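You operate a simulated robot arm through the tools that you are given. There is no shell and no other tool.

The job below is to be done with a simulated two-armed robot. You get a single attempt, and the scene is never put back.

## Task
Wipe up the oil spill and bin the rag.
Fine: use the white rag; it ends in the RAGS bin with the lid shut. Where these are worked on the way, their far stop is far enough and under half their travel is too little: lid of the red rag bin. What is to be rubbed or washed off counts as gone when no trace of it is left.

It is judged by the outcome, as a careful person would: the job done as asked, and still so three seconds after it is handed in. It fails if anything else is knocked over, pushed out of place, dropped, spilled or broken. A push-on lid holds only when it is set on centred and level and pressed home; a screw cap is set on level and turned clockwise until tight.

## Robot
Two 7-joint arms with fingered hands on one trunk that stands fixed in place. Base frame: the origin is at the foot of the trunk, x ahead of it, y to its left, z up; the work surface is at about z = 860. Lengths are in mm, angles in rad, forces in N, time in s.
The left shoulder is at [55, 124, 1155], the right one opposite. With the tool pointing down near the work surface each hand reaches from about 460 to 860 mm from the base axis, measured 20 degrees to its own side. Payload 3.6 kg a hand.
The tool frame of a hand sits at the grasp point between the pads (the TCP): z along the fingers, y along the line on which they close. The tips reach 34 mm beyond it. The gripper opens to 116 mm. The gripper's body begins 40 mm behind the TCP. The gripper is a hand of 5 fingers: y runs from the thumb to the fingers, the wrist lies at [-16, -160, -164] in the tool frame, and closing takes about 1.5 s.
Orientation is that of the tool frame in the base frame, as [roll, pitch, yaw] about the fixed x, y, z axes, in that order (R = Rz(yaw) Ry(pitch) Rx(roll)). With the fingers straight down and the wrist toward the robot, the tool's x, y and z point along [0, 1, 0], [1, 0, 0] and [0, 0, -1] of the base frame.

## Interface
- The arms move only by the tool jog_arm. It takes "left_commands", "right_commands" or both (then of equal length, played together; a hand with none holds still); each is a list of rows, each an object of numbers (a shift or turn left out is 0, a gripper value left out holds the last): "rx", "ry", "rz": the turn, a rotation vector about the base's x, y, z in rad; "x", "y", "z": the shift along the base's x, y, z in mm; "gripper": the opening in per cent of the stroke, from 0 (shut) to 100 (fully open). In form: [{"rx": .., "ry": .., "rz": .., "x": .., "y": .., "z": .., "gripper": ..}, ...]. A call has 1 to 20 rows; each row is the pose to reach, as a shift and turn from the pose commanded when the call began. A row lasts 0.2 s, in which the tool goes at most 50 mm and 0.15 rad; a call with a longer step from one row to the next is refused whole, and so is a gripper value outside its range. Where a pose cannot be reached the arm comes as near as it can. A force on the tool above 90 N (or 10 N above the force at the start of the call, whichever is more), or a blocked arm, ends the call early, and 0.2 s more pass. Each finger travels about 153 mm/s and halts on what it meets, pressing with about 22 N; the grip force reading is that of the motor and also rises with nothing between the fingers. The clock runs only during rows and for 0.2 s after the last one: add rows that repeat a pose to give the fingers time. It gives the time, the measured TCP pose, the force on the tool (base axes), the opening and the grip force at its end, in the units of the frame above (readings bear some noise), with the torque about the TCP (base axes, N m) and any sound that the robot's microphone picked up, and new pictures: "views" is both (left out), scene, wrist or none (wrist: the cameras of the hands that moved).
- Cameras (640 x 400 px; columns grow to the right, rows downward): "scene" is now at [143, -17.3, 1354.9]; the picture's right is [-0.27, -0.96, -0.00], its down [-0.40, 0.11, -0.91] and it looks along [0.87, -0.24, -0.42] (base axes); focal length 214 px, centre (320, 200). "left" rides on the left gripper at [-69, -134, -110] in its tool frame; the picture's right is [-0.77, -0.19, 0.61], its down [0.59, -0.58, 0.57] and it looks along [0.25, 0.79, 0.55] (tool axes); focal length 256 px, centre (320, 200). "right" rides on the right gripper at [69, -134, -110] in its tool frame; the picture's right is [-0.77, 0.19, -0.61], its down [-0.59, -0.58, 0.57] and it looks along [-0.25, 0.79, 0.55] (tool axes); focal length 256 px, centre (320, 200). There is no depth. A picture from a camera that has moved, and an enlarged one, comes with that camera's place and axes in the base frame and with its lens. The place of the scene camera against the robot may be out by one fixed shift of up to 12 mm in any direction.
- slide_trunk(by): slides the trunk up (or, below 0, down) by that many mm; the arms and the scene camera ride with it, the base frame stays. It gives what a move gives, with no picture.
- set_grasp(shape, hand): the hand has 5 fingers and takes this shape, open, in about a second: jaw (thumb against the fingers, like two jaws); tri (thumb and two fingers); tip (a fingertip pinch); poke (one finger out to press); point (the index stretched); flat (the hand flat); cup (the hand cupped); fist (a fist). The gripper value then closes the fingers along that shape, each until it touches; the sizes above hold for jaw. It gives what a move gives, with no picture.
- pan_tilt(pan, tilt): turns the head with the scene camera to pan (to the left, within 1.501 rad either way) and tilt (down, from -0.506 to 1.204), counted from straight ahead of the robot. It gives what a move gives, and a new picture of the scene camera.
- inspect(camera, box): a new picture of the part [left, top, right, bottom] of that camera's present view, enlarged. No time passes.
- sign_off(): hands the job in; it is judged then, once.

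Places have to be worked out from the pictures, the camera data and where the tool is seen. Open the grippers and draw the arms clear of the work before you hand the job in, unless the task says otherwise.

The tools are called after "Call:" by a JSON object that holds its "api" and its "payload". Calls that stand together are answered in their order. jog_arm: Moves the arms, as the interface text tells. Its arguments: {"type":"object","properties":{"left_commands":{"type":"array"},"right_commands":{"type":"array"},"views":{"type":"string","enum":["both","scene","wrist","none"]}},"required":[]} The other tools are called the same way: slide_trunk (by) slides the trunk up or down; set_grasp (shape, hand) gives the hand a shape; pan_tilt (pan, tilt) turns the head that bears the scene camera; inspect (camera, box) takes an enlarged picture of a part of a camera's view; sign_off () hands the job in.

At the start:

```text
t: 0.0
left_tool_pos: [504.5, 103.1, 1383.8]
left_tool_rot: [3.141, -0.002, 1.57]
left_contact_force: [-1.1, -0.1, -0.4]
left_ft_torque: [0.0, -0.01, -0.03]
left_width: 115.8
left_finger_force: 0.0
left_shape: jaw
right_tool_pos: [470.6, -386.6, 1375.2]
right_tool_rot: [-3.141, 0.0, 1.571]
right_contact_force: [0.1, 0.5, 1.2]
right_ft_torque: [0.0, -0.01, -0.01]
right_width: 116.2
right_finger_force: 0.1
right_shape: jaw
trunk travel left (down, up): [-350.0, 412.0]
head pan, tilt: [-0.271, 0.433]
```

scene: 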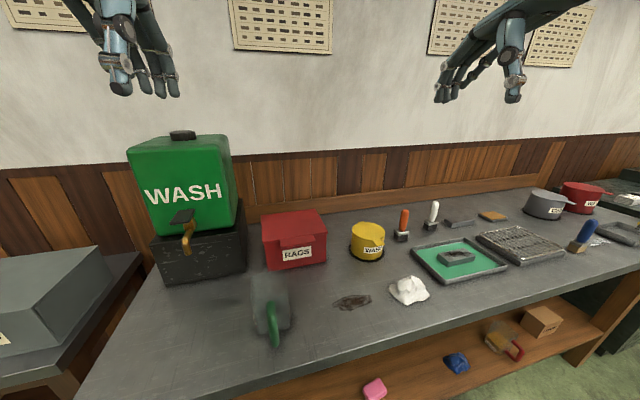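
right: 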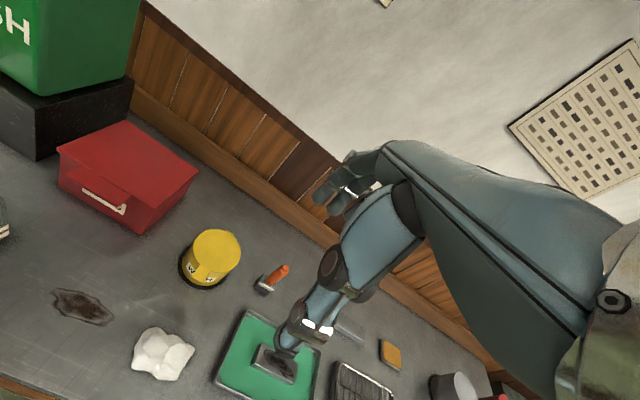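
left: 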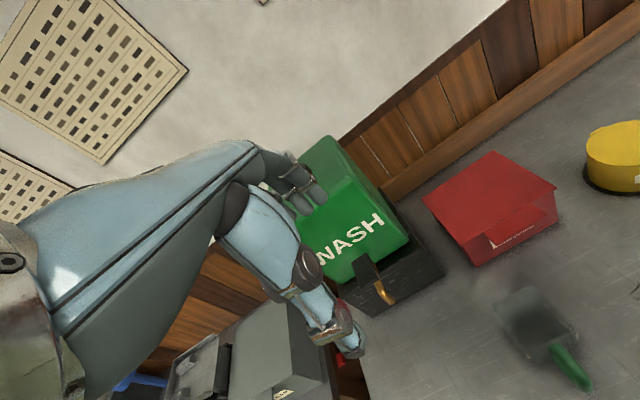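

The scene shows a red RAGS bin, a dark oil spill in front of it, and a white rag to the right of the spill. I'll enlarge those areas before moving.

Call:
{"api": "inspect", "payload": {"camera": "scene", "box": [240, 190, 460, 330]}}

Call:
{"api": "inspect", "payload": {"camera": "right", "box": [0, 100, 320, 400]}}

Call:
{"api": "inspect", "payload": {"camera": "left", "box": [400, 120, 640, 400]}}

```text
2.86 times, centred on (350, 260) of scene
camera zoom: at [143.0, -17.3, 1354.9], right [-0.27, -0.96, 0.0], down [-0.4, 0.11, -0.91], along [0.87, -0.24, -0.42], focal length 613 px, centre (234, 29)
```

zoom: 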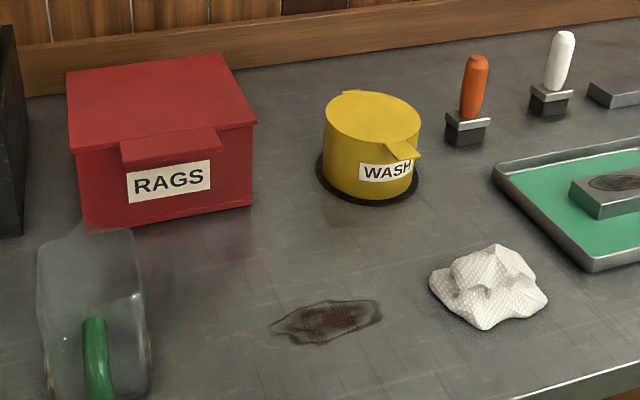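

```text
1.33 times, centred on (160, 250) of right
camera zoom: at [336.2, -317.2, 1486.5], right [0.19, -0.77, 0.61], down [-0.58, -0.59, -0.57], along [0.8, -0.25, -0.55], focal length 341 px, centre (533, 133)
```

zoom: 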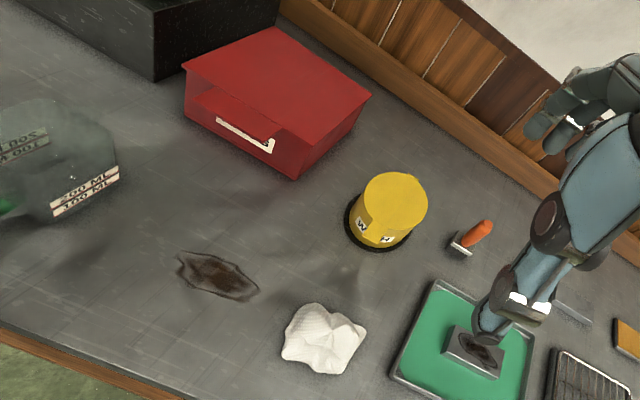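

```text
1.43 times, centred on (520, 260) of left
camera zoom: at [371.3, 34.6, 1495.0], right [-0.19, -0.77, -0.61], down [-0.58, 0.59, -0.57], along [0.79, 0.25, -0.55], focal length 366 px, centre (34, 114)
```

zoom: 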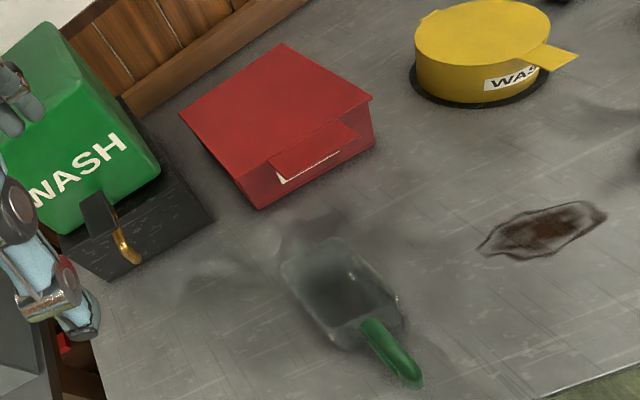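

I judge the rag to be near [492, -372], the spill spans about y -160 to -270 at x ≈ 515, and the RAGS bin covers x 690–860 and y -195 to 0 with its top at ≈ 976. I'll bring the right hand down to well above the rag and look again.

Call:
{"api": "jog_arm", "payload": {"right_commands": [{"z": -45, "x": 3, "y": 2}, {"z": -90, "x": 6, "y": 4}, {"z": -135, "x": 9, "y": 6}, {"z": -180, "x": 12, "y": 8}, {"z": -225, "x": 15, "y": 10}, {"z": -270, "x": 18, "y": 12}, {"z": -315, "x": 20, "y": 13}, {"z": -345, "x": 20, "y": 13}, {"z": -345, "x": 20, "y": 13}], "views": "both"}}

```text
t: 2.0
left_tool_pos: [504.5, 104.7, 1383.7]
left_tool_rot: [3.141, 0.0, 1.57]
left_contact_force: [0.7, -0.5, -0.4]
left_ft_torque: [-0.01, -0.01, -0.03]
left_width: 115.9
left_finger_force: 0.0
left_shape: jaw
right_tool_pos: [489.4, -371.8, 1029.0]
right_tool_rot: [3.141, 0.0, 1.571]
right_contact_force: [-0.4, 0.2, 0.1]
right_ft_torque: [0.01, 0.0, -0.02]
right_width: 115.9
right_finger_force: 0.1
right_shape: jaw
trunk travel left (down, up): [-350.0, 412.0]
head pan, tilt: [-0.271, 0.433]
camera scene: at [142.9, -17.2, 1354.9], right [-0.27, -0.96, 0.0], down [-0.4, 0.11, -0.91], along [0.87, -0.24, -0.42], focal length 214 px, centre (320, 200)
camera right: at [354.4, -303.9, 1139.8], right [0.19, -0.77, 0.61], down [-0.58, -0.59, -0.57], along [0.8, -0.25, -0.55], focal length 256 px, centre (320, 200)
```

scene: 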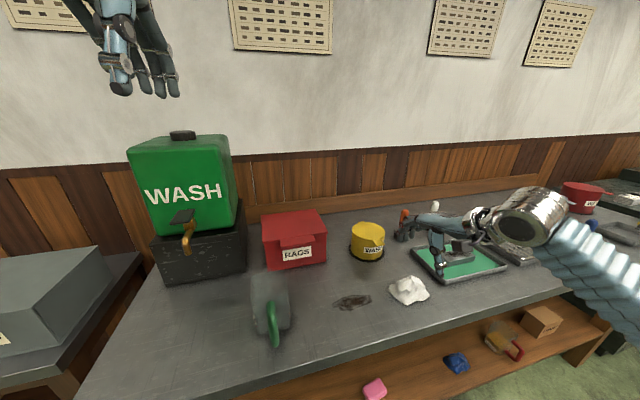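
right: 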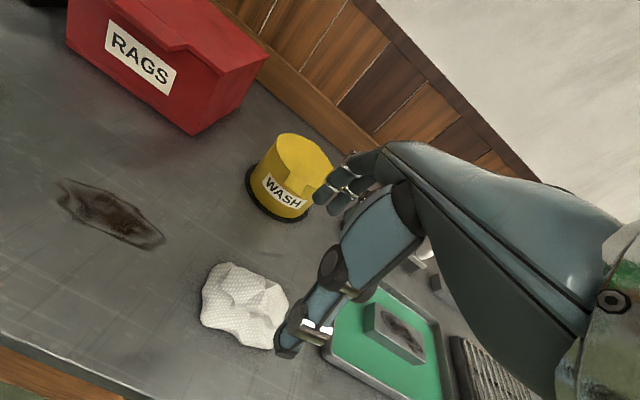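

The wrist view puts the rag at about [495, -382], with its ends at x 465–533. I'll lower the open hand around it to just above the table.

Call:
{"api": "jog_arm", "payload": {"right_commands": [{"z": -30, "x": 3, "y": -5, "gripper": 100}, {"z": -65, "x": 6, "y": -10}, {"z": -95, "x": 6, "y": -10}, {"z": -115, "x": 6, "y": -10}, {"z": -115, "x": 6, "y": -10}], "views": "both"}}

```text
t: 3.2
left_tool_pos: [503.2, 103.4, 1384.3]
left_tool_rot: [3.14, -0.001, 1.572]
left_contact_force: [-0.4, 0.3, 0.8]
left_ft_torque: [-0.01, -0.01, 0.01]
left_width: 115.9
left_finger_force: 0.1
left_shape: jaw
right_tool_pos: [496.5, -381.5, 913.6]
right_tool_rot: [-3.141, 0.0, 1.573]
right_contact_force: [0.4, -0.4, 0.3]
right_ft_torque: [0.02, 0.01, -0.03]
right_width: 115.9
right_finger_force: 0.1
right_shape: jaw
trunk travel left (down, up): [-350.0, 412.0]
head pan, tilt: [-0.271, 0.433]
camera scene: at [142.9, -17.2, 1354.9], right [-0.27, -0.96, 0.0], down [-0.4, 0.11, -0.91], along [0.87, -0.24, -0.42], focal length 214 px, centre (320, 200)
camera right: at [362.0, -313.7, 1024.5], right [0.19, -0.77, 0.61], down [-0.58, -0.59, -0.57], along [0.8, -0.25, -0.55], focal length 256 px, centre (320, 200)
```

scene: 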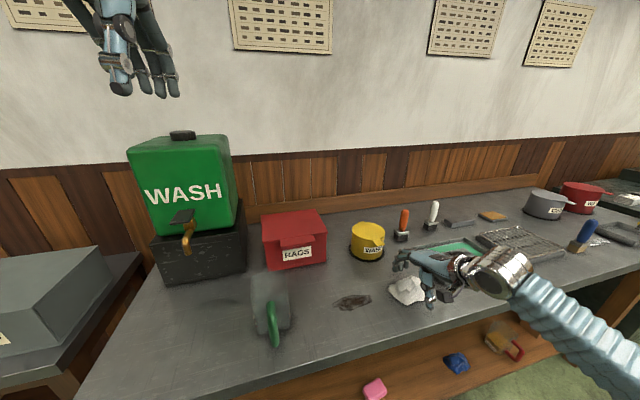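
right: 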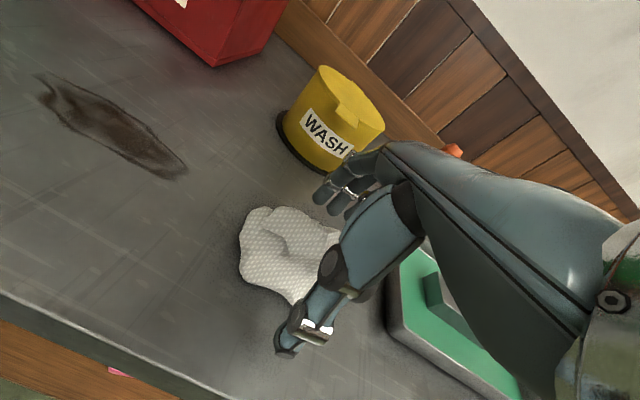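

The rag sits between thumb and fingers. I'll lower a little more and close on it.

Call:
{"api": "jog_arm", "payload": {"right_commands": [{"z": -8, "y": 3}, {"z": -15, "y": 3}, {"z": -15, "y": 3, "gripper": 60}, {"z": -15, "y": 3, "gripper": 30}, {"z": -15, "y": 3, "gripper": 0}, {"z": -15, "y": 3}, {"z": -15, "y": 3}, {"z": -15, "y": 3}, {"z": -15, "y": 3}, {"z": -15, "y": 3}], "views": "both"}}

```text
t: 5.4
left_tool_pos: [502.1, 104.6, 1385.4]
left_tool_rot: [3.139, 0.0, 1.57]
left_contact_force: [0.8, -0.6, 0.2]
left_ft_torque: [-0.02, 0.0, 0.02]
left_width: 115.7
left_finger_force: 0.1
left_shape: jaw
right_tool_pos: [497.0, -378.7, 902.5]
right_tool_rot: [3.139, 0.002, 1.573]
right_contact_force: [1.1, -2.2, 21.2]
right_ft_torque: [-0.11, -0.17, -0.12]
right_width: 55.6
right_finger_force: 21.8
right_shape: jaw
trunk travel left (down, up): [-350.0, 412.0]
head pan, tilt: [-0.271, 0.433]
camera scene: at [141.3, -16.2, 1355.2], right [-0.27, -0.96, 0.0], down [-0.4, 0.11, -0.91], along [0.88, -0.24, -0.42], focal length 214 px, centre (320, 200)
camera right: at [361.4, -309.8, 1012.3], right [0.19, -0.77, 0.61], down [-0.57, -0.59, -0.57], along [0.8, -0.25, -0.55], focal length 256 px, centre (320, 200)
```

scene: 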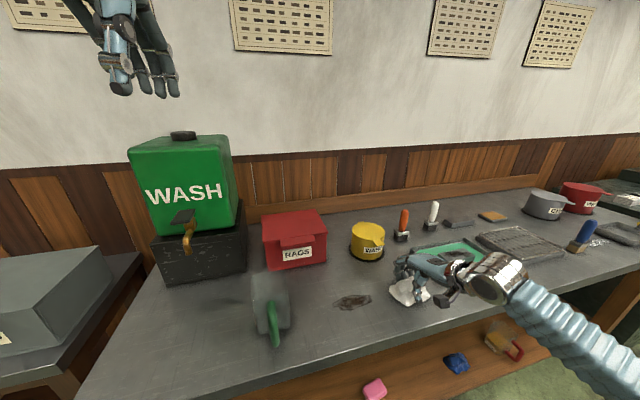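
right: 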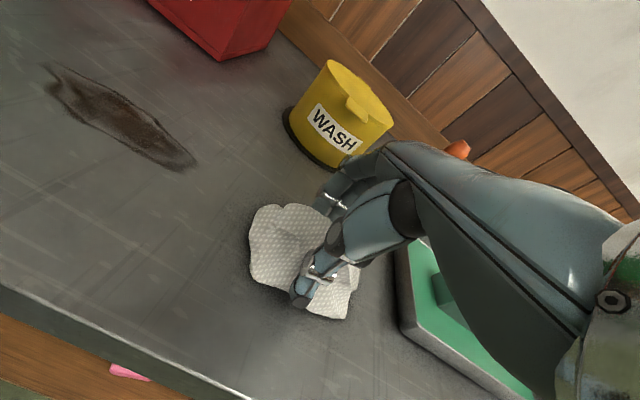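

The hand closed to 55.6 mm with 21.8 N of grip and is resting on the table. I'll lift a little to check that the rag comes along.

Call:
{"api": "jog_arm", "payload": {"right_commands": [{"z": 20}, {"z": 50}, {"z": 50}], "views": "both"}}

Call:
{"api": "inspect", "payload": {"camera": "right", "box": [160, 140, 420, 360]}}

Call:
{"api": "inspect", "payload": {"camera": "scene", "box": [310, 210, 510, 340]}}

```text
t: 6.2
left_tool_pos: [504.0, 103.1, 1383.3]
left_tool_rot: [3.142, -0.001, 1.572]
left_contact_force: [-0.1, -0.1, -0.2]
left_ft_torque: [0.02, -0.01, 0.02]
left_width: 115.8
left_finger_force: 0.1
left_shape: jaw
right_tool_pos: [497.0, -379.9, 948.3]
right_tool_rot: [-3.138, -0.002, 1.573]
right_contact_force: [0.2, 0.0, -0.1]
right_ft_torque: [0.01, 0.03, 0.03]
right_width: 55.5
right_finger_force: 22.1
right_shape: jaw
trunk travel left (down, up): [-350.0, 412.0]
head pan, tilt: [-0.271, 0.433]
camera scene: at [143.1, -17.5, 1354.8], right [-0.27, -0.96, 0.0], down [-0.4, 0.11, -0.91], along [0.87, -0.24, -0.42], focal length 214 px, centre (320, 200)
camera right: at [362.2, -310.4, 1060.3], right [0.19, -0.77, 0.61], down [-0.58, -0.59, -0.56], along [0.79, -0.24, -0.56], focal length 256 px, centre (320, 200)
```

scene: 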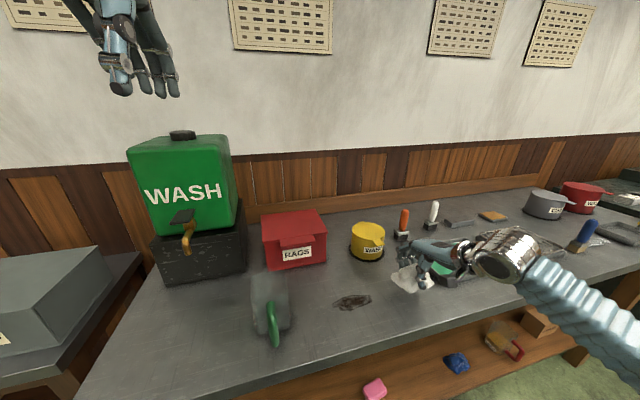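
right: 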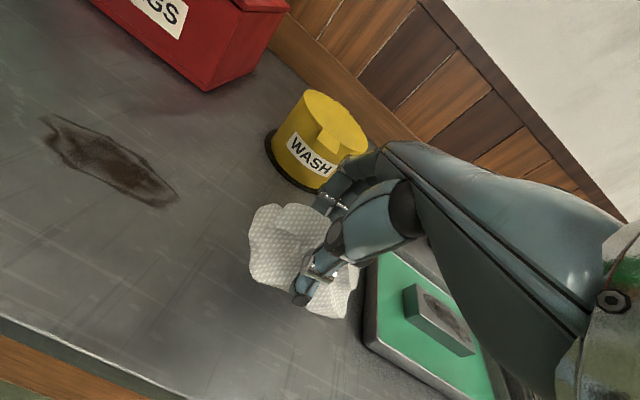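

```text
1.82 times, centred on (290, 250) of right
camera zoom: at [362.2, -310.4, 1060.3], right [0.19, -0.77, 0.61], down [-0.58, -0.59, -0.56], along [0.79, -0.24, -0.56], focal length 465 px, centre (374, 109)
```

zoom: 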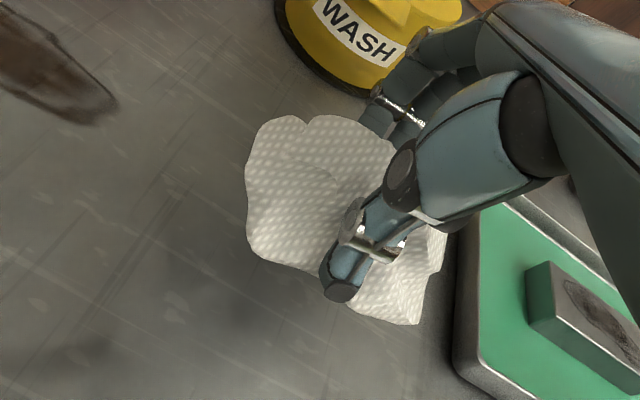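

```text
3.08 times, centred on (410, 275) of scene
camera zoom: at [143.1, -17.5, 1354.8], right [-0.27, -0.96, 0.0], down [-0.4, 0.11, -0.91], along [0.87, -0.24, -0.42], focal length 660 px, centre (43, -31)
```

zoom: 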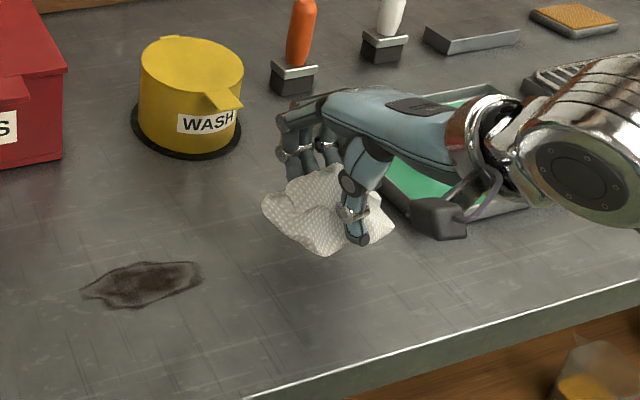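

The rag is held well, hanging about 6–8 mm below the fingertips. Before wiping I'll locate the clear jug with the green handle, since it stands near the left end of the spill.

Call:
{"api": "inspect", "payload": {"camera": "scene", "box": [220, 250, 380, 360]}}

Call:
{"api": "inspect", "payload": {"camera": "left", "box": [460, 240, 640, 400]}}

Call:
{"api": "inspect", "payload": {"camera": "right", "box": [0, 0, 240, 200]}}

```text
3.64 times, centred on (300, 305) of scene
camera zoom: at [143.1, -17.5, 1354.8], right [-0.27, -0.96, 0.0], down [-0.4, 0.11, -0.91], along [0.87, -0.24, -0.42], focal length 780 px, centre (393, -182)
```

zoom: 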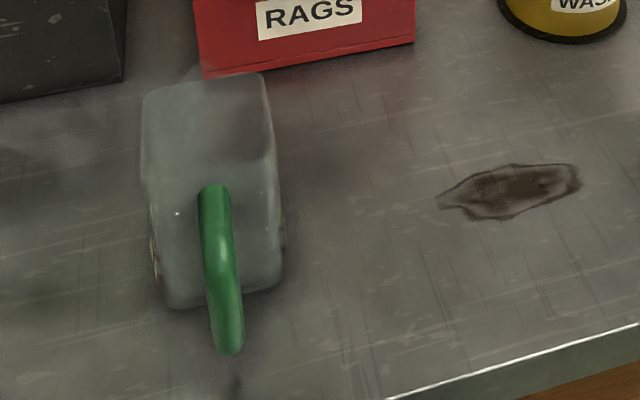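

```text
2.50 times, centred on (550, 320) of left
camera zoom: at [371.4, 34.4, 1494.9], right [-0.19, -0.77, -0.61], down [-0.58, 0.59, -0.56], along [0.79, 0.25, -0.55], focal length 640 px, centre (-255, -100)
```

zoom: 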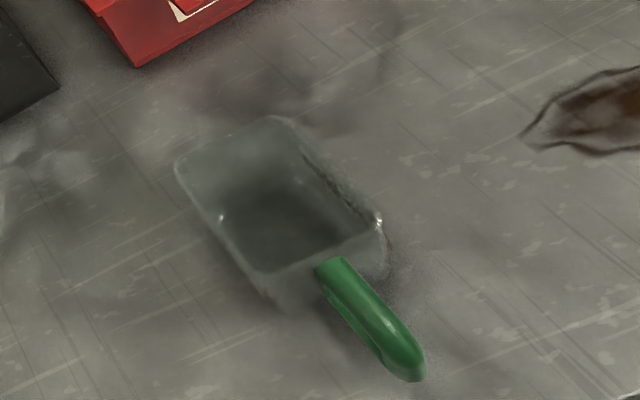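

```text
2.00 times, centred on (120, 100) of right
camera zoom: at [362.2, -310.4, 1060.3], right [0.19, -0.77, 0.61], down [-0.58, -0.59, -0.56], along [0.79, -0.24, -0.56], focal length 512 px, centre (720, 400)
```

zoom: 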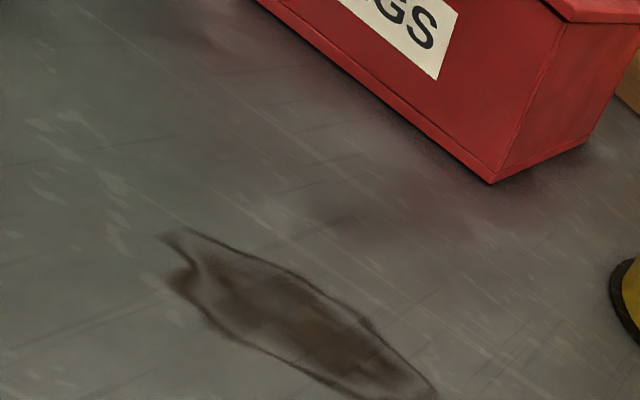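

The jug's near side is at about y -40 and its handle reaches x ≈ 430, so wiping as far as a TCP of y ≈ -165 stays clear. I'll put the rag down just right of the spill and check the contact force.

Call:
{"api": "jog_arm", "payload": {"right_commands": [{"x": 7, "y": 25}, {"x": 13, "y": 50}, {"x": 13, "y": 50, "z": -20}, {"x": 13, "y": 50, "z": -40}, {"x": 13, "y": 50, "z": -48}, {"x": 13, "y": 50, "z": -51}, {"x": 13, "y": 50, "z": -51}], "views": "wrist"}}

```text
t: 7.8
left_tool_pos: [503.3, 103.9, 1384.6]
left_tool_rot: [3.141, -0.001, 1.571]
left_contact_force: [0.3, 0.7, -1.2]
left_ft_torque: [0.02, -0.02, 0.03]
left_width: 116.1
left_finger_force: 0.1
left_shape: jaw
right_tool_pos: [509.0, -330.0, 902.7]
right_tool_rot: [3.138, 0.002, 1.573]
right_contact_force: [-0.8, -0.9, 15.1]
right_ft_torque: [-0.08, -0.11, -0.04]
right_width: 55.4
right_finger_force: 22.0
right_shape: jaw
trunk travel left (down, up): [-350.0, 412.0]
head pan, tilt: [-0.271, 0.433]
camera right: at [374.0, -261.3, 1012.4], right [0.18, -0.77, 0.61], down [-0.57, -0.59, -0.57], along [0.8, -0.25, -0.55], focal length 256 px, centre (320, 200)
```

right: 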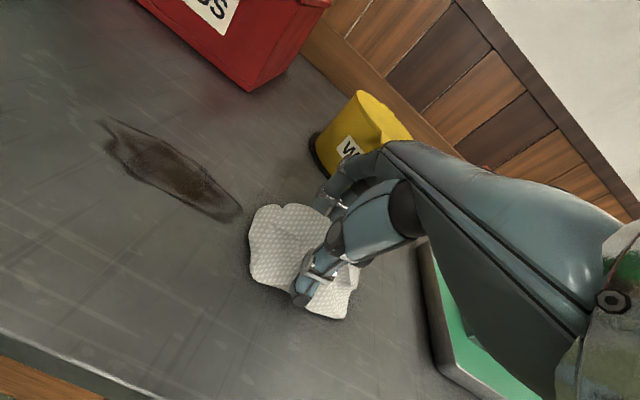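

The rag is on the table with 15 N on it, and the spill lies just to its left. I'll sweep left across the spill and back under light pressure.

Call:
{"api": "jog_arm", "payload": {"right_commands": [{"y": 0, "z": -3}, {"y": 15, "z": -3}, {"y": 30, "z": -3}, {"y": 45, "z": -3}, {"y": 60, "z": -3}, {"y": 75, "z": -3}, {"y": 90, "z": -3}, {"y": 105, "z": -3}, {"y": 120, "z": -3}, {"y": 135, "z": -3}, {"y": 150, "z": -3}, {"y": 162, "z": -3}, {"y": 162, "z": -3}], "views": "both"}}

```text
t: 10.6
left_tool_pos: [500.5, 102.5, 1385.1]
left_tool_rot: [3.14, 0.001, 1.574]
left_contact_force: [-0.1, -0.3, -0.1]
left_ft_torque: [-0.01, -0.01, 0.0]
left_width: 116.0
left_finger_force: 0.1
left_shape: jaw
right_tool_pos: [509.3, -169.8, 900.8]
right_tool_rot: [3.129, -0.004, 1.567]
right_contact_force: [-0.4, -10.1, 42.6]
right_ft_torque: [-0.33, 0.06, -0.02]
right_width: 54.9
right_finger_force: 21.8
right_shape: jaw
trunk travel left (down, up): [-350.0, 412.0]
head pan, tilt: [-0.271, 0.433]
camera scene: at [139.5, -17.9, 1355.4], right [-0.27, -0.96, 0.0], down [-0.4, 0.11, -0.91], along [0.88, -0.24, -0.42], focal length 214 px, centre (320, 200)
camera right: at [373.5, -99.9, 1010.9], right [0.18, -0.77, 0.61], down [-0.57, -0.59, -0.57], along [0.8, -0.25, -0.54], focal length 256 px, centre (320, 200)
```

scene: 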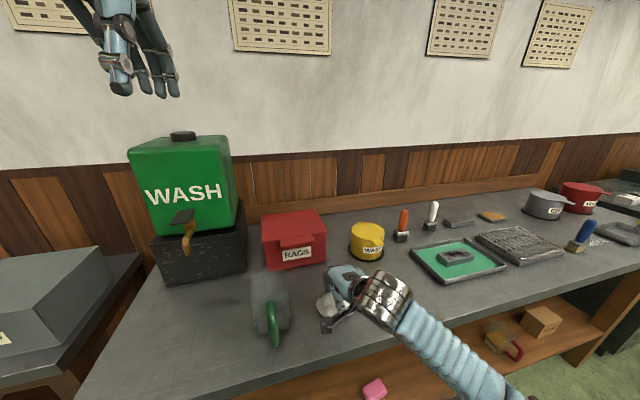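
right: 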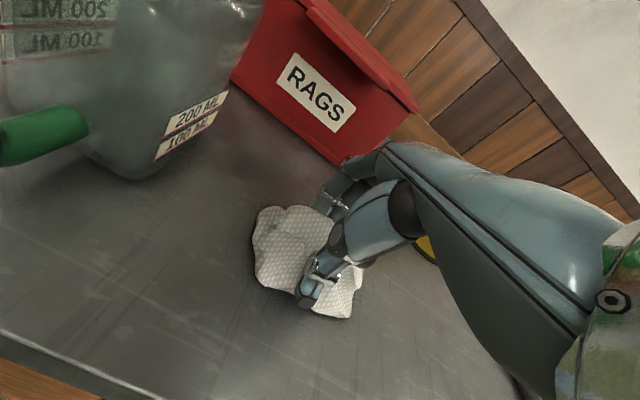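

It reached the left end with 42 N of downward force and the rag still held. I'll sweep back nearer the robot, then forward again on the far side of the line, to cover the full width.

Call:
{"api": "jog_arm", "payload": {"right_commands": [{"x": -8, "z": 1}, {"x": -16, "z": 1}, {"x": -16, "y": -15, "z": 1}, {"x": -16, "y": -30, "z": 1}, {"x": -16, "y": -45, "z": 1}, {"x": -16, "y": -60, "z": 1}, {"x": -16, "y": -75, "z": 1}, {"x": -16, "y": -90, "z": 1}, {"x": -16, "y": -105, "z": 1}, {"x": -16, "y": -120, "z": 1}, {"x": -16, "y": -135, "z": 1}, {"x": -16, "y": -150, "z": 1}, {"x": -16, "y": -162, "z": 1}], "views": "both"}}

```text
t: 13.4
left_tool_pos: [501.0, 107.0, 1386.4]
left_tool_rot: [3.138, 0.003, 1.573]
left_contact_force: [-0.1, -1.1, 0.4]
left_ft_torque: [0.06, 0.02, -0.03]
left_width: 115.7
left_finger_force: 0.0
left_shape: jaw
right_tool_pos: [494.4, -326.1, 902.0]
right_tool_rot: [3.133, 0.003, 1.576]
right_contact_force: [-1.2, 11.4, 29.1]
right_ft_torque: [0.31, 0.14, -0.04]
right_width: 55.1
right_finger_force: 22.0
right_shape: jaw
trunk travel left (down, up): [-350.0, 412.0]
head pan, tilt: [-0.271, 0.433]
camera scene: at [140.4, -14.1, 1355.3], right [-0.27, -0.96, 0.0], down [-0.4, 0.11, -0.91], along [0.88, -0.24, -0.42], focal length 214 px, centre (320, 200)
camera right: at [357.8, -257.7, 1011.6], right [0.19, -0.77, 0.61], down [-0.57, -0.59, -0.57], along [0.8, -0.24, -0.55], focal length 256 px, centre (320, 200)
```

scene: 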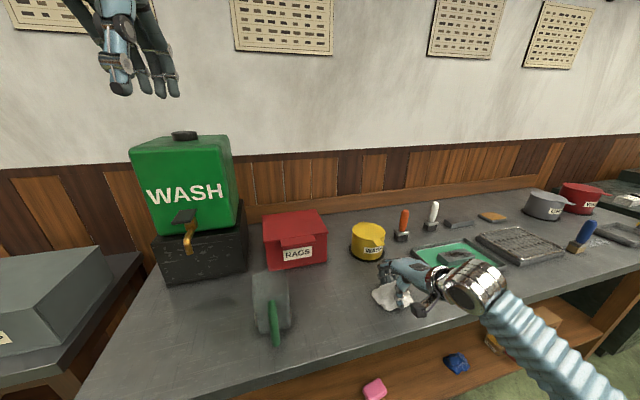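
right: 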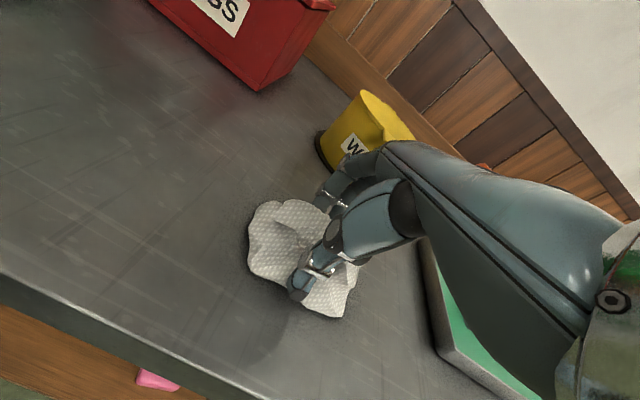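

The spill looks gone, so I'll enlarge both views and look for faint traces.

Call:
{"api": "inspect", "payload": {"camera": "scene", "box": [290, 260, 410, 335]}}

Call:
{"api": "inspect", "payload": {"camera": "right", "box": [30, 60, 310, 235]}}

```text
5.33 times, centred on (350, 298) of scene
camera zoom: at [140.4, -14.1, 1355.3], right [-0.27, -0.96, 0.0], down [-0.4, 0.11, -0.91], along [0.88, -0.24, -0.42], focal length 1144 px, centre (160, -320)
```

zoom: 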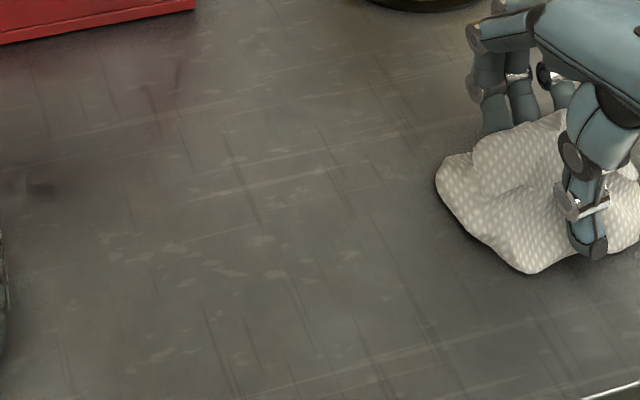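

```text
2.29 times, centred on (170, 148) of right
camera zoom: at [357.8, -257.7, 1011.6], right [0.19, -0.77, 0.61], down [-0.57, -0.59, -0.57], along [0.8, -0.24, -0.55], focal length 585 px, centre (663, 320)
```

zoom: 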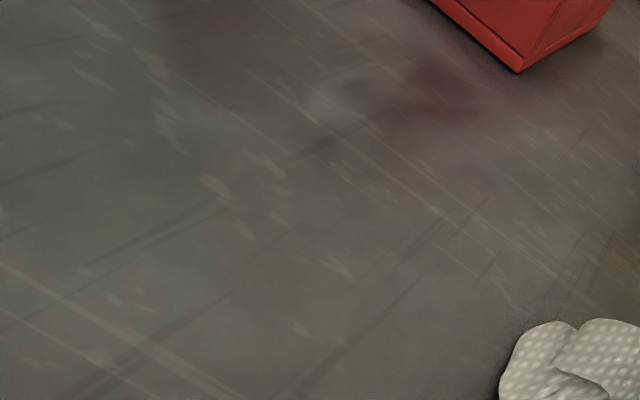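

No trace is visible. For safety I'll make one more pass along the far side of where the spill was, then lift the rag clear.

Call:
{"api": "jog_arm", "payload": {"right_commands": [{"x": 14, "y": 0}, {"x": 28, "y": 0}, {"x": 28, "y": 20}, {"x": 28, "y": 40}, {"x": 28, "y": 60}, {"x": 28, "y": 80}, {"x": 28, "y": 100}, {"x": 28, "y": 120}, {"x": 28, "y": 140}, {"x": 28, "y": 158}, {"x": 28, "y": 158}, {"x": 28, "y": 148, "z": 30}, {"x": 20, "y": 120, "z": 70}, {"x": 10, "y": 85, "z": 100}, {"x": 0, "y": 45, "z": 125}, {"x": 0, "y": 5, "z": 150}, {"x": 0, "y": -35, "z": 170}, {"x": 0, "y": -35, "z": 170}], "views": "both"}}

Call:
{"api": "inspect", "payload": {"camera": "scene", "box": [280, 250, 420, 340]}}

Call:
{"api": "inspect", "payload": {"camera": "scene", "box": [240, 190, 400, 290]}}

```text
t: 17.2
left_tool_pos: [503.3, 103.6, 1383.7]
left_tool_rot: [3.14, 0.0, 1.573]
left_contact_force: [-0.1, 1.9, -0.2]
left_ft_torque: [-0.05, 0.02, -0.01]
left_width: 116.1
left_finger_force: 0.1
left_shape: jaw
right_tool_pos: [497.0, -364.4, 1068.1]
right_tool_rot: [-3.14, -0.001, 1.572]
right_contact_force: [-0.3, 0.1, -0.3]
right_ft_torque: [0.02, 0.02, -0.02]
right_width: 34.2
right_finger_force: 21.5
right_shape: jaw
trunk travel left (down, up): [-350.0, 412.0]
head pan, tilt: [-0.271, 0.433]
camera scene: at [143.2, -17.1, 1354.8], right [-0.27, -0.96, 0.0], down [-0.4, 0.11, -0.91], along [0.87, -0.24, -0.42], focal length 214 px, centre (320, 200)
camera right: at [362.5, -296.4, 1178.4], right [0.19, -0.77, 0.61], down [-0.58, -0.59, -0.56], along [0.8, -0.24, -0.55], focal length 256 px, centre (320, 200)
```

scene: 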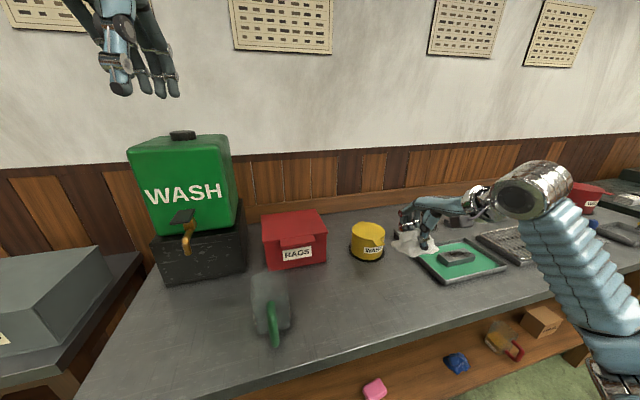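
right: 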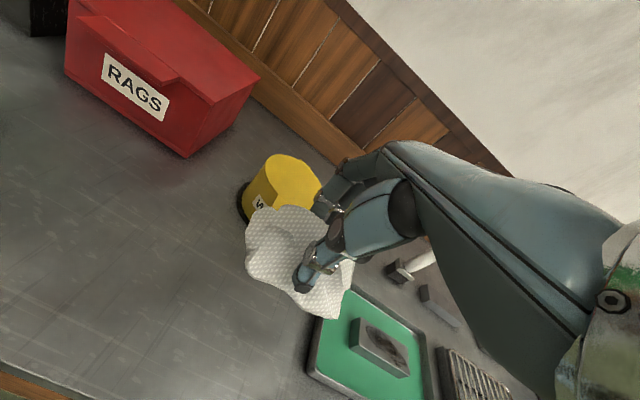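

```text
4.44 times, centred on (350, 295) of scene
camera zoom: at [143.2, -17.1, 1354.8], right [-0.27, -0.96, 0.0], down [-0.4, 0.11, -0.91], along [0.87, -0.24, -0.42], focal length 953 px, centre (187, -222)
```

zoom: 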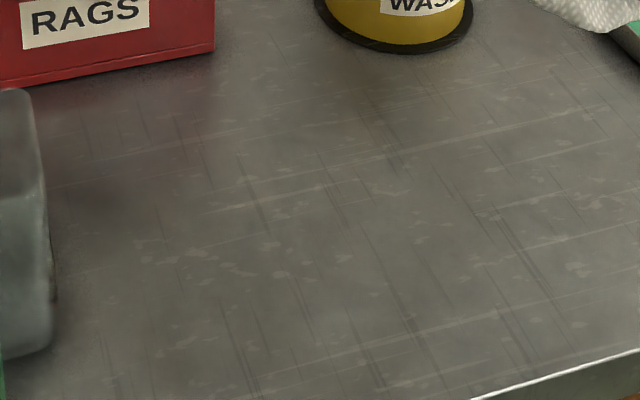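

```text
4.00 times, centred on (320, 240) of scene
camera zoom: at [143.2, -17.1, 1354.8], right [-0.27, -0.96, 0.0], down [-0.4, 0.11, -0.91], along [0.87, -0.24, -0.42], focal length 858 px, centre (320, 40)
```

zoom: 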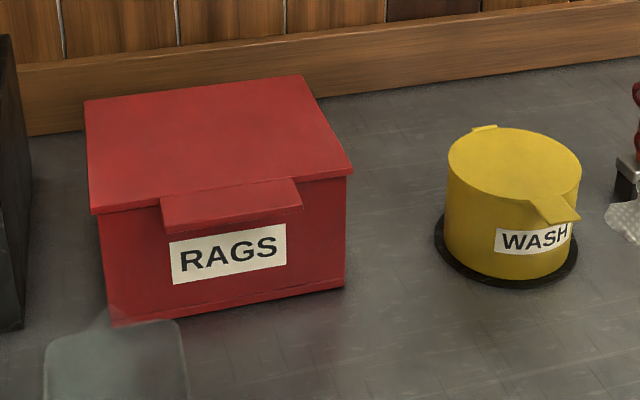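

The table is clean and the rag is still in the right hand. The bin lid has a front tab at about x 657–690, y -45 to -147, z ≈ 970, which I want to lift from below with the left hand, so I'll give the left hand a stretched shape and check the rag grip up close.

Call:
{"api": "set_grasp", "payload": {"hand": "left", "shape": "flat"}}

Call:
{"api": "inspect", "payload": {"camera": "left", "box": [0, 0, 640, 400]}}

Call:
{"api": "inspect", "payload": {"camera": "scene", "box": [60, 0, 220, 110]}}

Call:
{"api": "inspect", "payload": {"camera": "scene", "box": [370, 170, 520, 290]}}

```text
t: 18.1
left_tool_pos: [504.1, 103.6, 1384.4]
left_tool_rot: [3.141, -0.001, 1.574]
left_contact_force: [-0.4, -0.6, 0.4]
left_ft_torque: [0.0, 0.01, -0.02]
left_width: 108.0
left_finger_force: 0.0
left_shape: flat
right_tool_pos: [497.2, -365.6, 1066.6]
right_tool_rot: [-3.141, 0.0, 1.574]
right_contact_force: [0.2, 1.1, -0.8]
right_ft_torque: [0.01, -0.01, 0.04]
right_width: 34.0
right_finger_force: 22.3
right_shape: jaw
trunk travel left (down, up): [-350.0, 412.0]
head pan, tilt: [-0.271, 0.433]
```

```text
1.00 times, centred on (320, 200) of left (not enlarged: the box is as wide or as high as the picture)
camera zoom: at [371.3, 34.3, 1495.0], right [-0.19, -0.77, -0.61], down [-0.58, 0.59, -0.56], along [0.79, 0.25, -0.55], focal length 256 px, centre (320, 200)
```

zoom: 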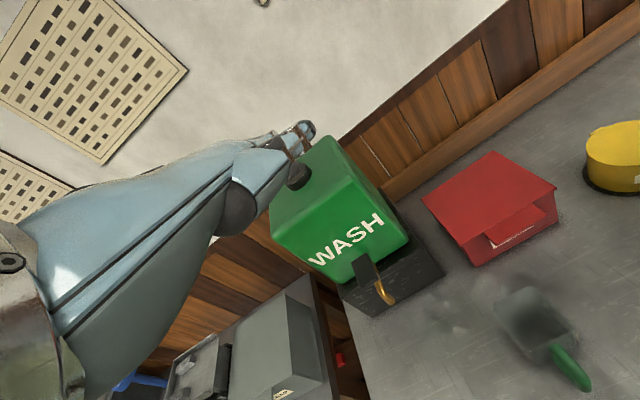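

```text
3.64 times, centred on (140, 55) of scene
camera zoom: at [143.0, -17.6, 1354.9], right [-0.27, -0.96, 0.0], down [-0.4, 0.11, -0.91], along [0.87, -0.24, -0.42], focal length 780 px, centre (974, 727)
```

zoom: 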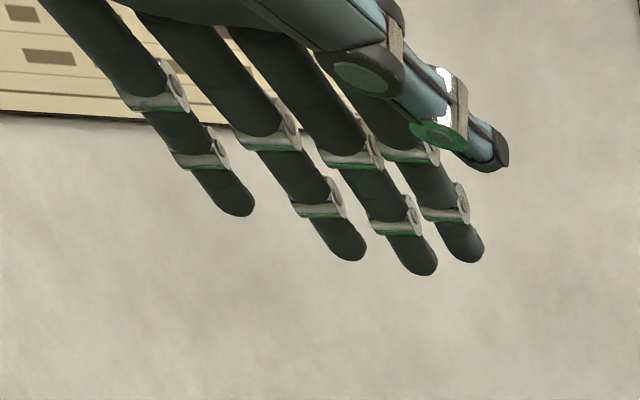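

```text
3.33 times, centred on (445, 230) of scene
camera zoom: at [143.0, -17.6, 1354.9], right [-0.27, -0.96, 0.0], down [-0.4, 0.11, -0.91], along [0.87, -0.24, -0.42], focal length 715 px, centre (-97, 100)
```

zoom: 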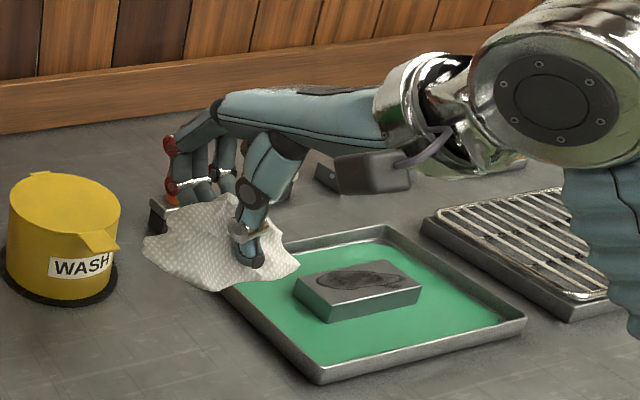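

The flat left hand has its fingers stretched forward and down, and the rag is still held on the right. I'll bring the left hand down in front of the camera, well above the jug, to learn where its fingertips are relative to the TCP.

Call:
{"api": "jog_arm", "payload": {"left_commands": [{"z": -40, "y": -15}, {"z": -80, "y": -30}, {"z": -120, "y": -45}, {"z": -160, "y": -60}, {"z": -200, "y": -75}, {"z": -240, "y": -90}, {"z": -240, "y": -110}, {"z": -240, "y": -130}, {"z": -240, "y": -150}, {"z": -240, "y": -170}, {"z": -240, "y": -190}, {"z": -240, "y": -200}, {"z": -240, "y": -200}], "views": "both"}}

Call:
{"api": "inspect", "payload": {"camera": "scene", "box": [200, 120, 420, 260]}}

```text
t: 20.9
left_tool_pos: [502.8, -95.7, 1142.4]
left_tool_rot: [3.141, 0.001, 1.572]
left_contact_force: [0.4, 0.5, 0.3]
left_ft_torque: [-0.02, 0.0, 0.03]
left_width: 107.9
left_finger_force: 0.0
left_shape: flat
right_tool_pos: [497.6, -366.7, 1067.8]
right_tool_rot: [-3.14, 0.001, 1.572]
right_contact_force: [-0.2, 0.3, -0.3]
right_ft_torque: [-0.02, -0.02, -0.01]
right_width: 34.4
right_finger_force: 21.9
right_shape: jaw
trunk travel left (down, up): [-350.0, 412.0]
head pan, tilt: [-0.271, 0.433]
camera scene: at [143.1, -17.9, 1354.9], right [-0.27, -0.96, 0.0], down [-0.4, 0.11, -0.91], along [0.87, -0.24, -0.42], focal length 214 px, centre (320, 200)
camera left: at [370.4, -165.7, 1254.7], right [-0.19, -0.77, -0.61], down [-0.58, 0.59, -0.56], along [0.79, 0.25, -0.55], focal length 256 px, centre (320, 200)
```

scene: 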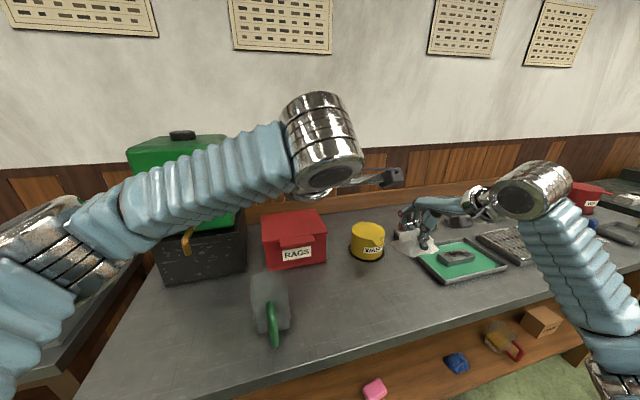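
left: 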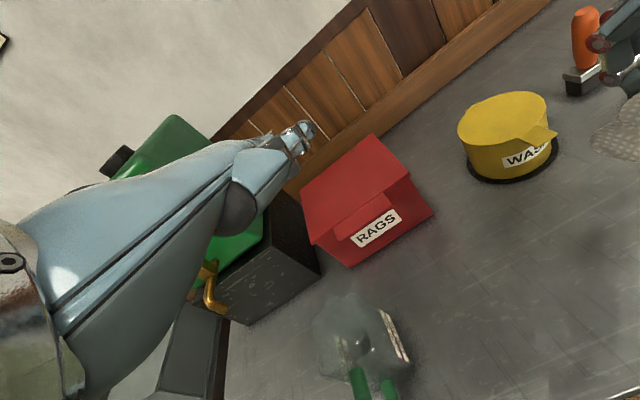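

```text
2.86 times, centred on (310, 190) of scene
camera zoom: at [143.1, -17.9, 1354.9], right [-0.27, -0.96, 0.0], down [-0.4, 0.11, -0.91], along [0.87, -0.24, -0.42], focal length 613 px, centre (349, 229)
```

zoom: 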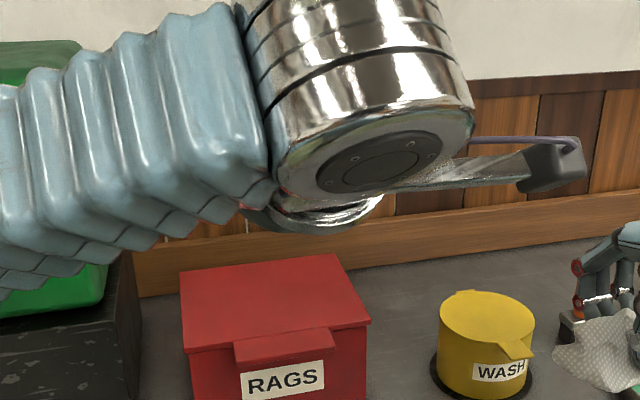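

The left wrist hides its own hand from the head camera. I'll raise the trunk by 200 mm so that the camera looks over the wrists and into the bin, and tilt the head down.

Call:
{"api": "slide_trunk", "payload": {"by": 200}}

Call:
{"api": "pan_tilt", "payload": {"pan": -0.15, "tilt": 0.7}}

```text
t: 23.1
left_tool_pos: [504.3, -96.9, 1343.2]
left_tool_rot: [-3.14, -0.001, 1.571]
left_contact_force: [-0.7, -0.4, 0.1]
left_ft_torque: [-0.03, -0.01, 0.01]
left_width: 108.1
left_finger_force: 0.0
left_shape: flat
right_tool_pos: [493.6, -365.3, 1267.4]
right_tool_rot: [-3.141, 0.0, 1.573]
right_contact_force: [0.6, -1.3, -0.5]
right_ft_torque: [-0.02, 0.0, 0.02]
right_width: 34.4
right_finger_force: 22.1
right_shape: jaw
trunk travel left (down, up): [-550.0, 212.0]
head pan, tilt: [-0.271, 0.433]
```

```text
t: 23.9
left_tool_pos: [504.0, -96.0, 1344.8]
left_tool_rot: [-3.141, -0.001, 1.572]
left_contact_force: [-0.3, -0.6, 0.7]
left_ft_torque: [0.0, 0.03, -0.01]
left_width: 108.1
left_finger_force: 0.1
left_shape: flat
right_tool_pos: [495.9, -366.0, 1268.1]
right_tool_rot: [-3.14, 0.001, 1.572]
right_contact_force: [0.8, 0.6, 0.0]
right_ft_torque: [-0.02, 0.0, 0.0]
right_width: 34.2
right_finger_force: 22.2
right_shape: jaw
trunk travel left (down, up): [-550.0, 212.0]
head pan, tilt: [-0.15, 0.7]
camera scene: at [98.1, -6.2, 1532.8], right [-0.15, -0.99, 0.0], down [-0.64, 0.1, -0.77], along [0.76, -0.11, -0.64], focal length 214 px, centre (320, 200)
```

scene: 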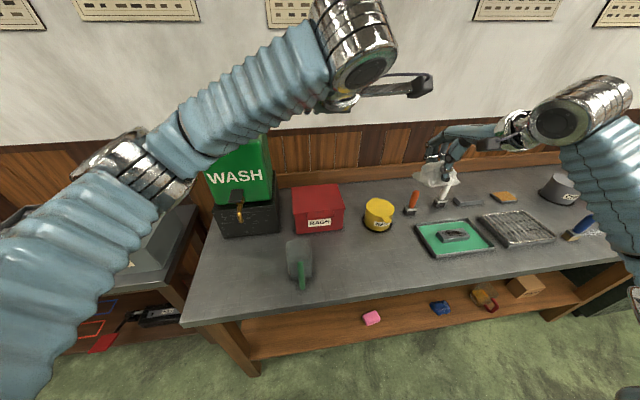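

The view is better now. I'll lower the left hand to about z 1090 to see its fingers from above.

Call:
{"api": "jog_arm", "payload": {"left_commands": [{"z": -45}, {"z": -90}, {"z": -135}, {"z": -180}, {"z": -225}, {"z": -250}, {"z": -250}], "views": "both"}}

Call:
{"api": "inspect", "payload": {"camera": "scene", "box": [260, 120, 440, 240]}}

```text
t: 25.4
left_tool_pos: [504.2, -96.6, 1092.5]
left_tool_rot: [3.138, 0.0, 1.571]
left_contact_force: [-0.4, -0.7, 0.0]
left_ft_torque: [0.03, 0.02, -0.02]
left_width: 108.3
left_finger_force: 0.1
left_shape: flat
right_tool_pos: [494.3, -365.8, 1266.8]
right_tool_rot: [-3.139, -0.003, 1.572]
right_contact_force: [0.6, -1.0, -1.0]
right_ft_torque: [-0.02, -0.02, -0.01]
right_width: 34.0
right_finger_force: 22.2
right_shape: jaw
trunk travel left (down, up): [-550.0, 212.0]
head pan, tilt: [-0.15, 0.7]
camera scene: at [98.2, -6.1, 1532.8], right [-0.15, -0.99, 0.0], down [-0.64, 0.1, -0.76], along [0.76, -0.11, -0.64], focal length 214 px, centre (320, 200)
camera left: at [371.5, -165.3, 1203.3], right [-0.19, -0.77, -0.61], down [-0.58, 0.59, -0.56], along [0.79, 0.25, -0.55], focal length 256 px, centre (320, 200)
```

scene: 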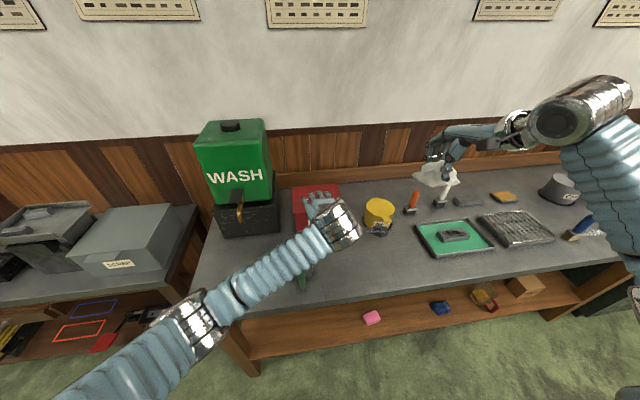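
left: 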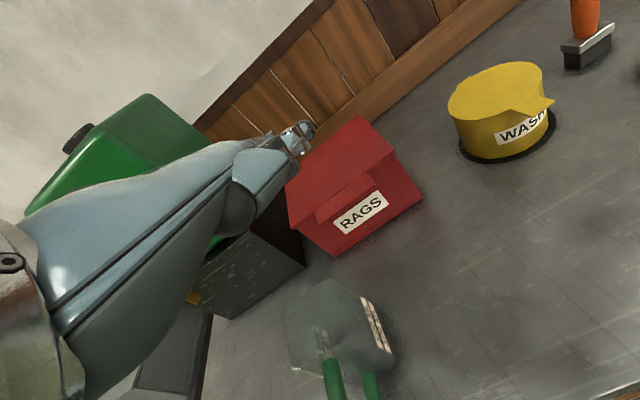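

```text
3.33 times, centred on (350, 180) of scene
camera zoom: at [98.2, -6.1, 1532.8], right [-0.15, -0.99, 0.0], down [-0.64, 0.1, -0.76], along [0.76, -0.11, -0.64], focal length 715 px, centre (220, 267)
```

zoom: 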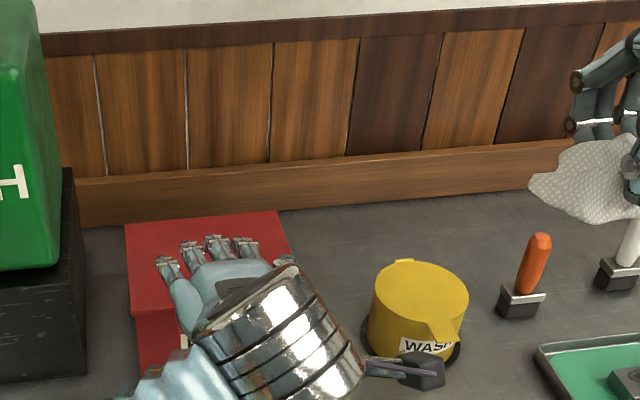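

Comparing the two views, the flat hand's middle fingertip is about 135 mm ahead of and 16 mm above the TCP, and the fingers slope down about 25°. I'll enlarge the lid tab in the left wrist view to pin down its edge before going under it.

Call:
{"api": "inspect", "payload": {"camera": "left", "box": [260, 100, 440, 270]}}

Call:
{"api": "inspect", "payload": {"camera": "right", "box": [0, 0, 320, 200]}}

```text
2.35 times, centred on (350, 185) of left
camera zoom: at [371.5, -165.3, 1203.3], right [-0.19, -0.77, -0.61], down [-0.58, 0.59, -0.56], along [0.79, 0.25, -0.55], focal length 602 px, centre (249, 235)
```

zoom: 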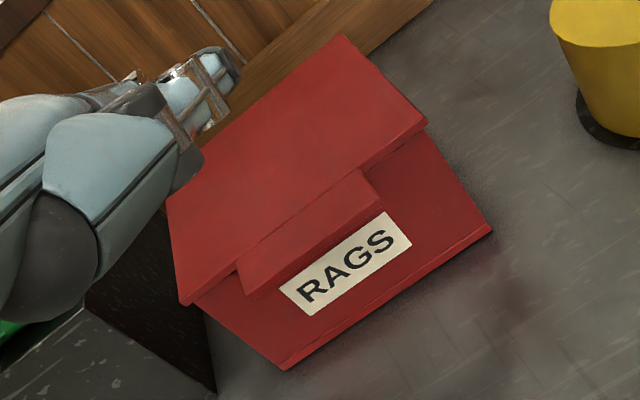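

```text
2.00 times, centred on (160, 100) of right
camera zoom: at [359.3, -296.8, 1378.4], right [0.19, -0.77, 0.61], down [-0.58, -0.59, -0.57], along [0.8, -0.25, -0.55], focal length 512 px, centre (640, 400)
```

zoom: 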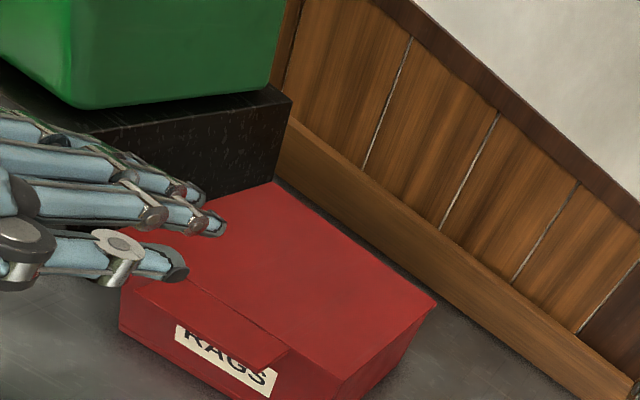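

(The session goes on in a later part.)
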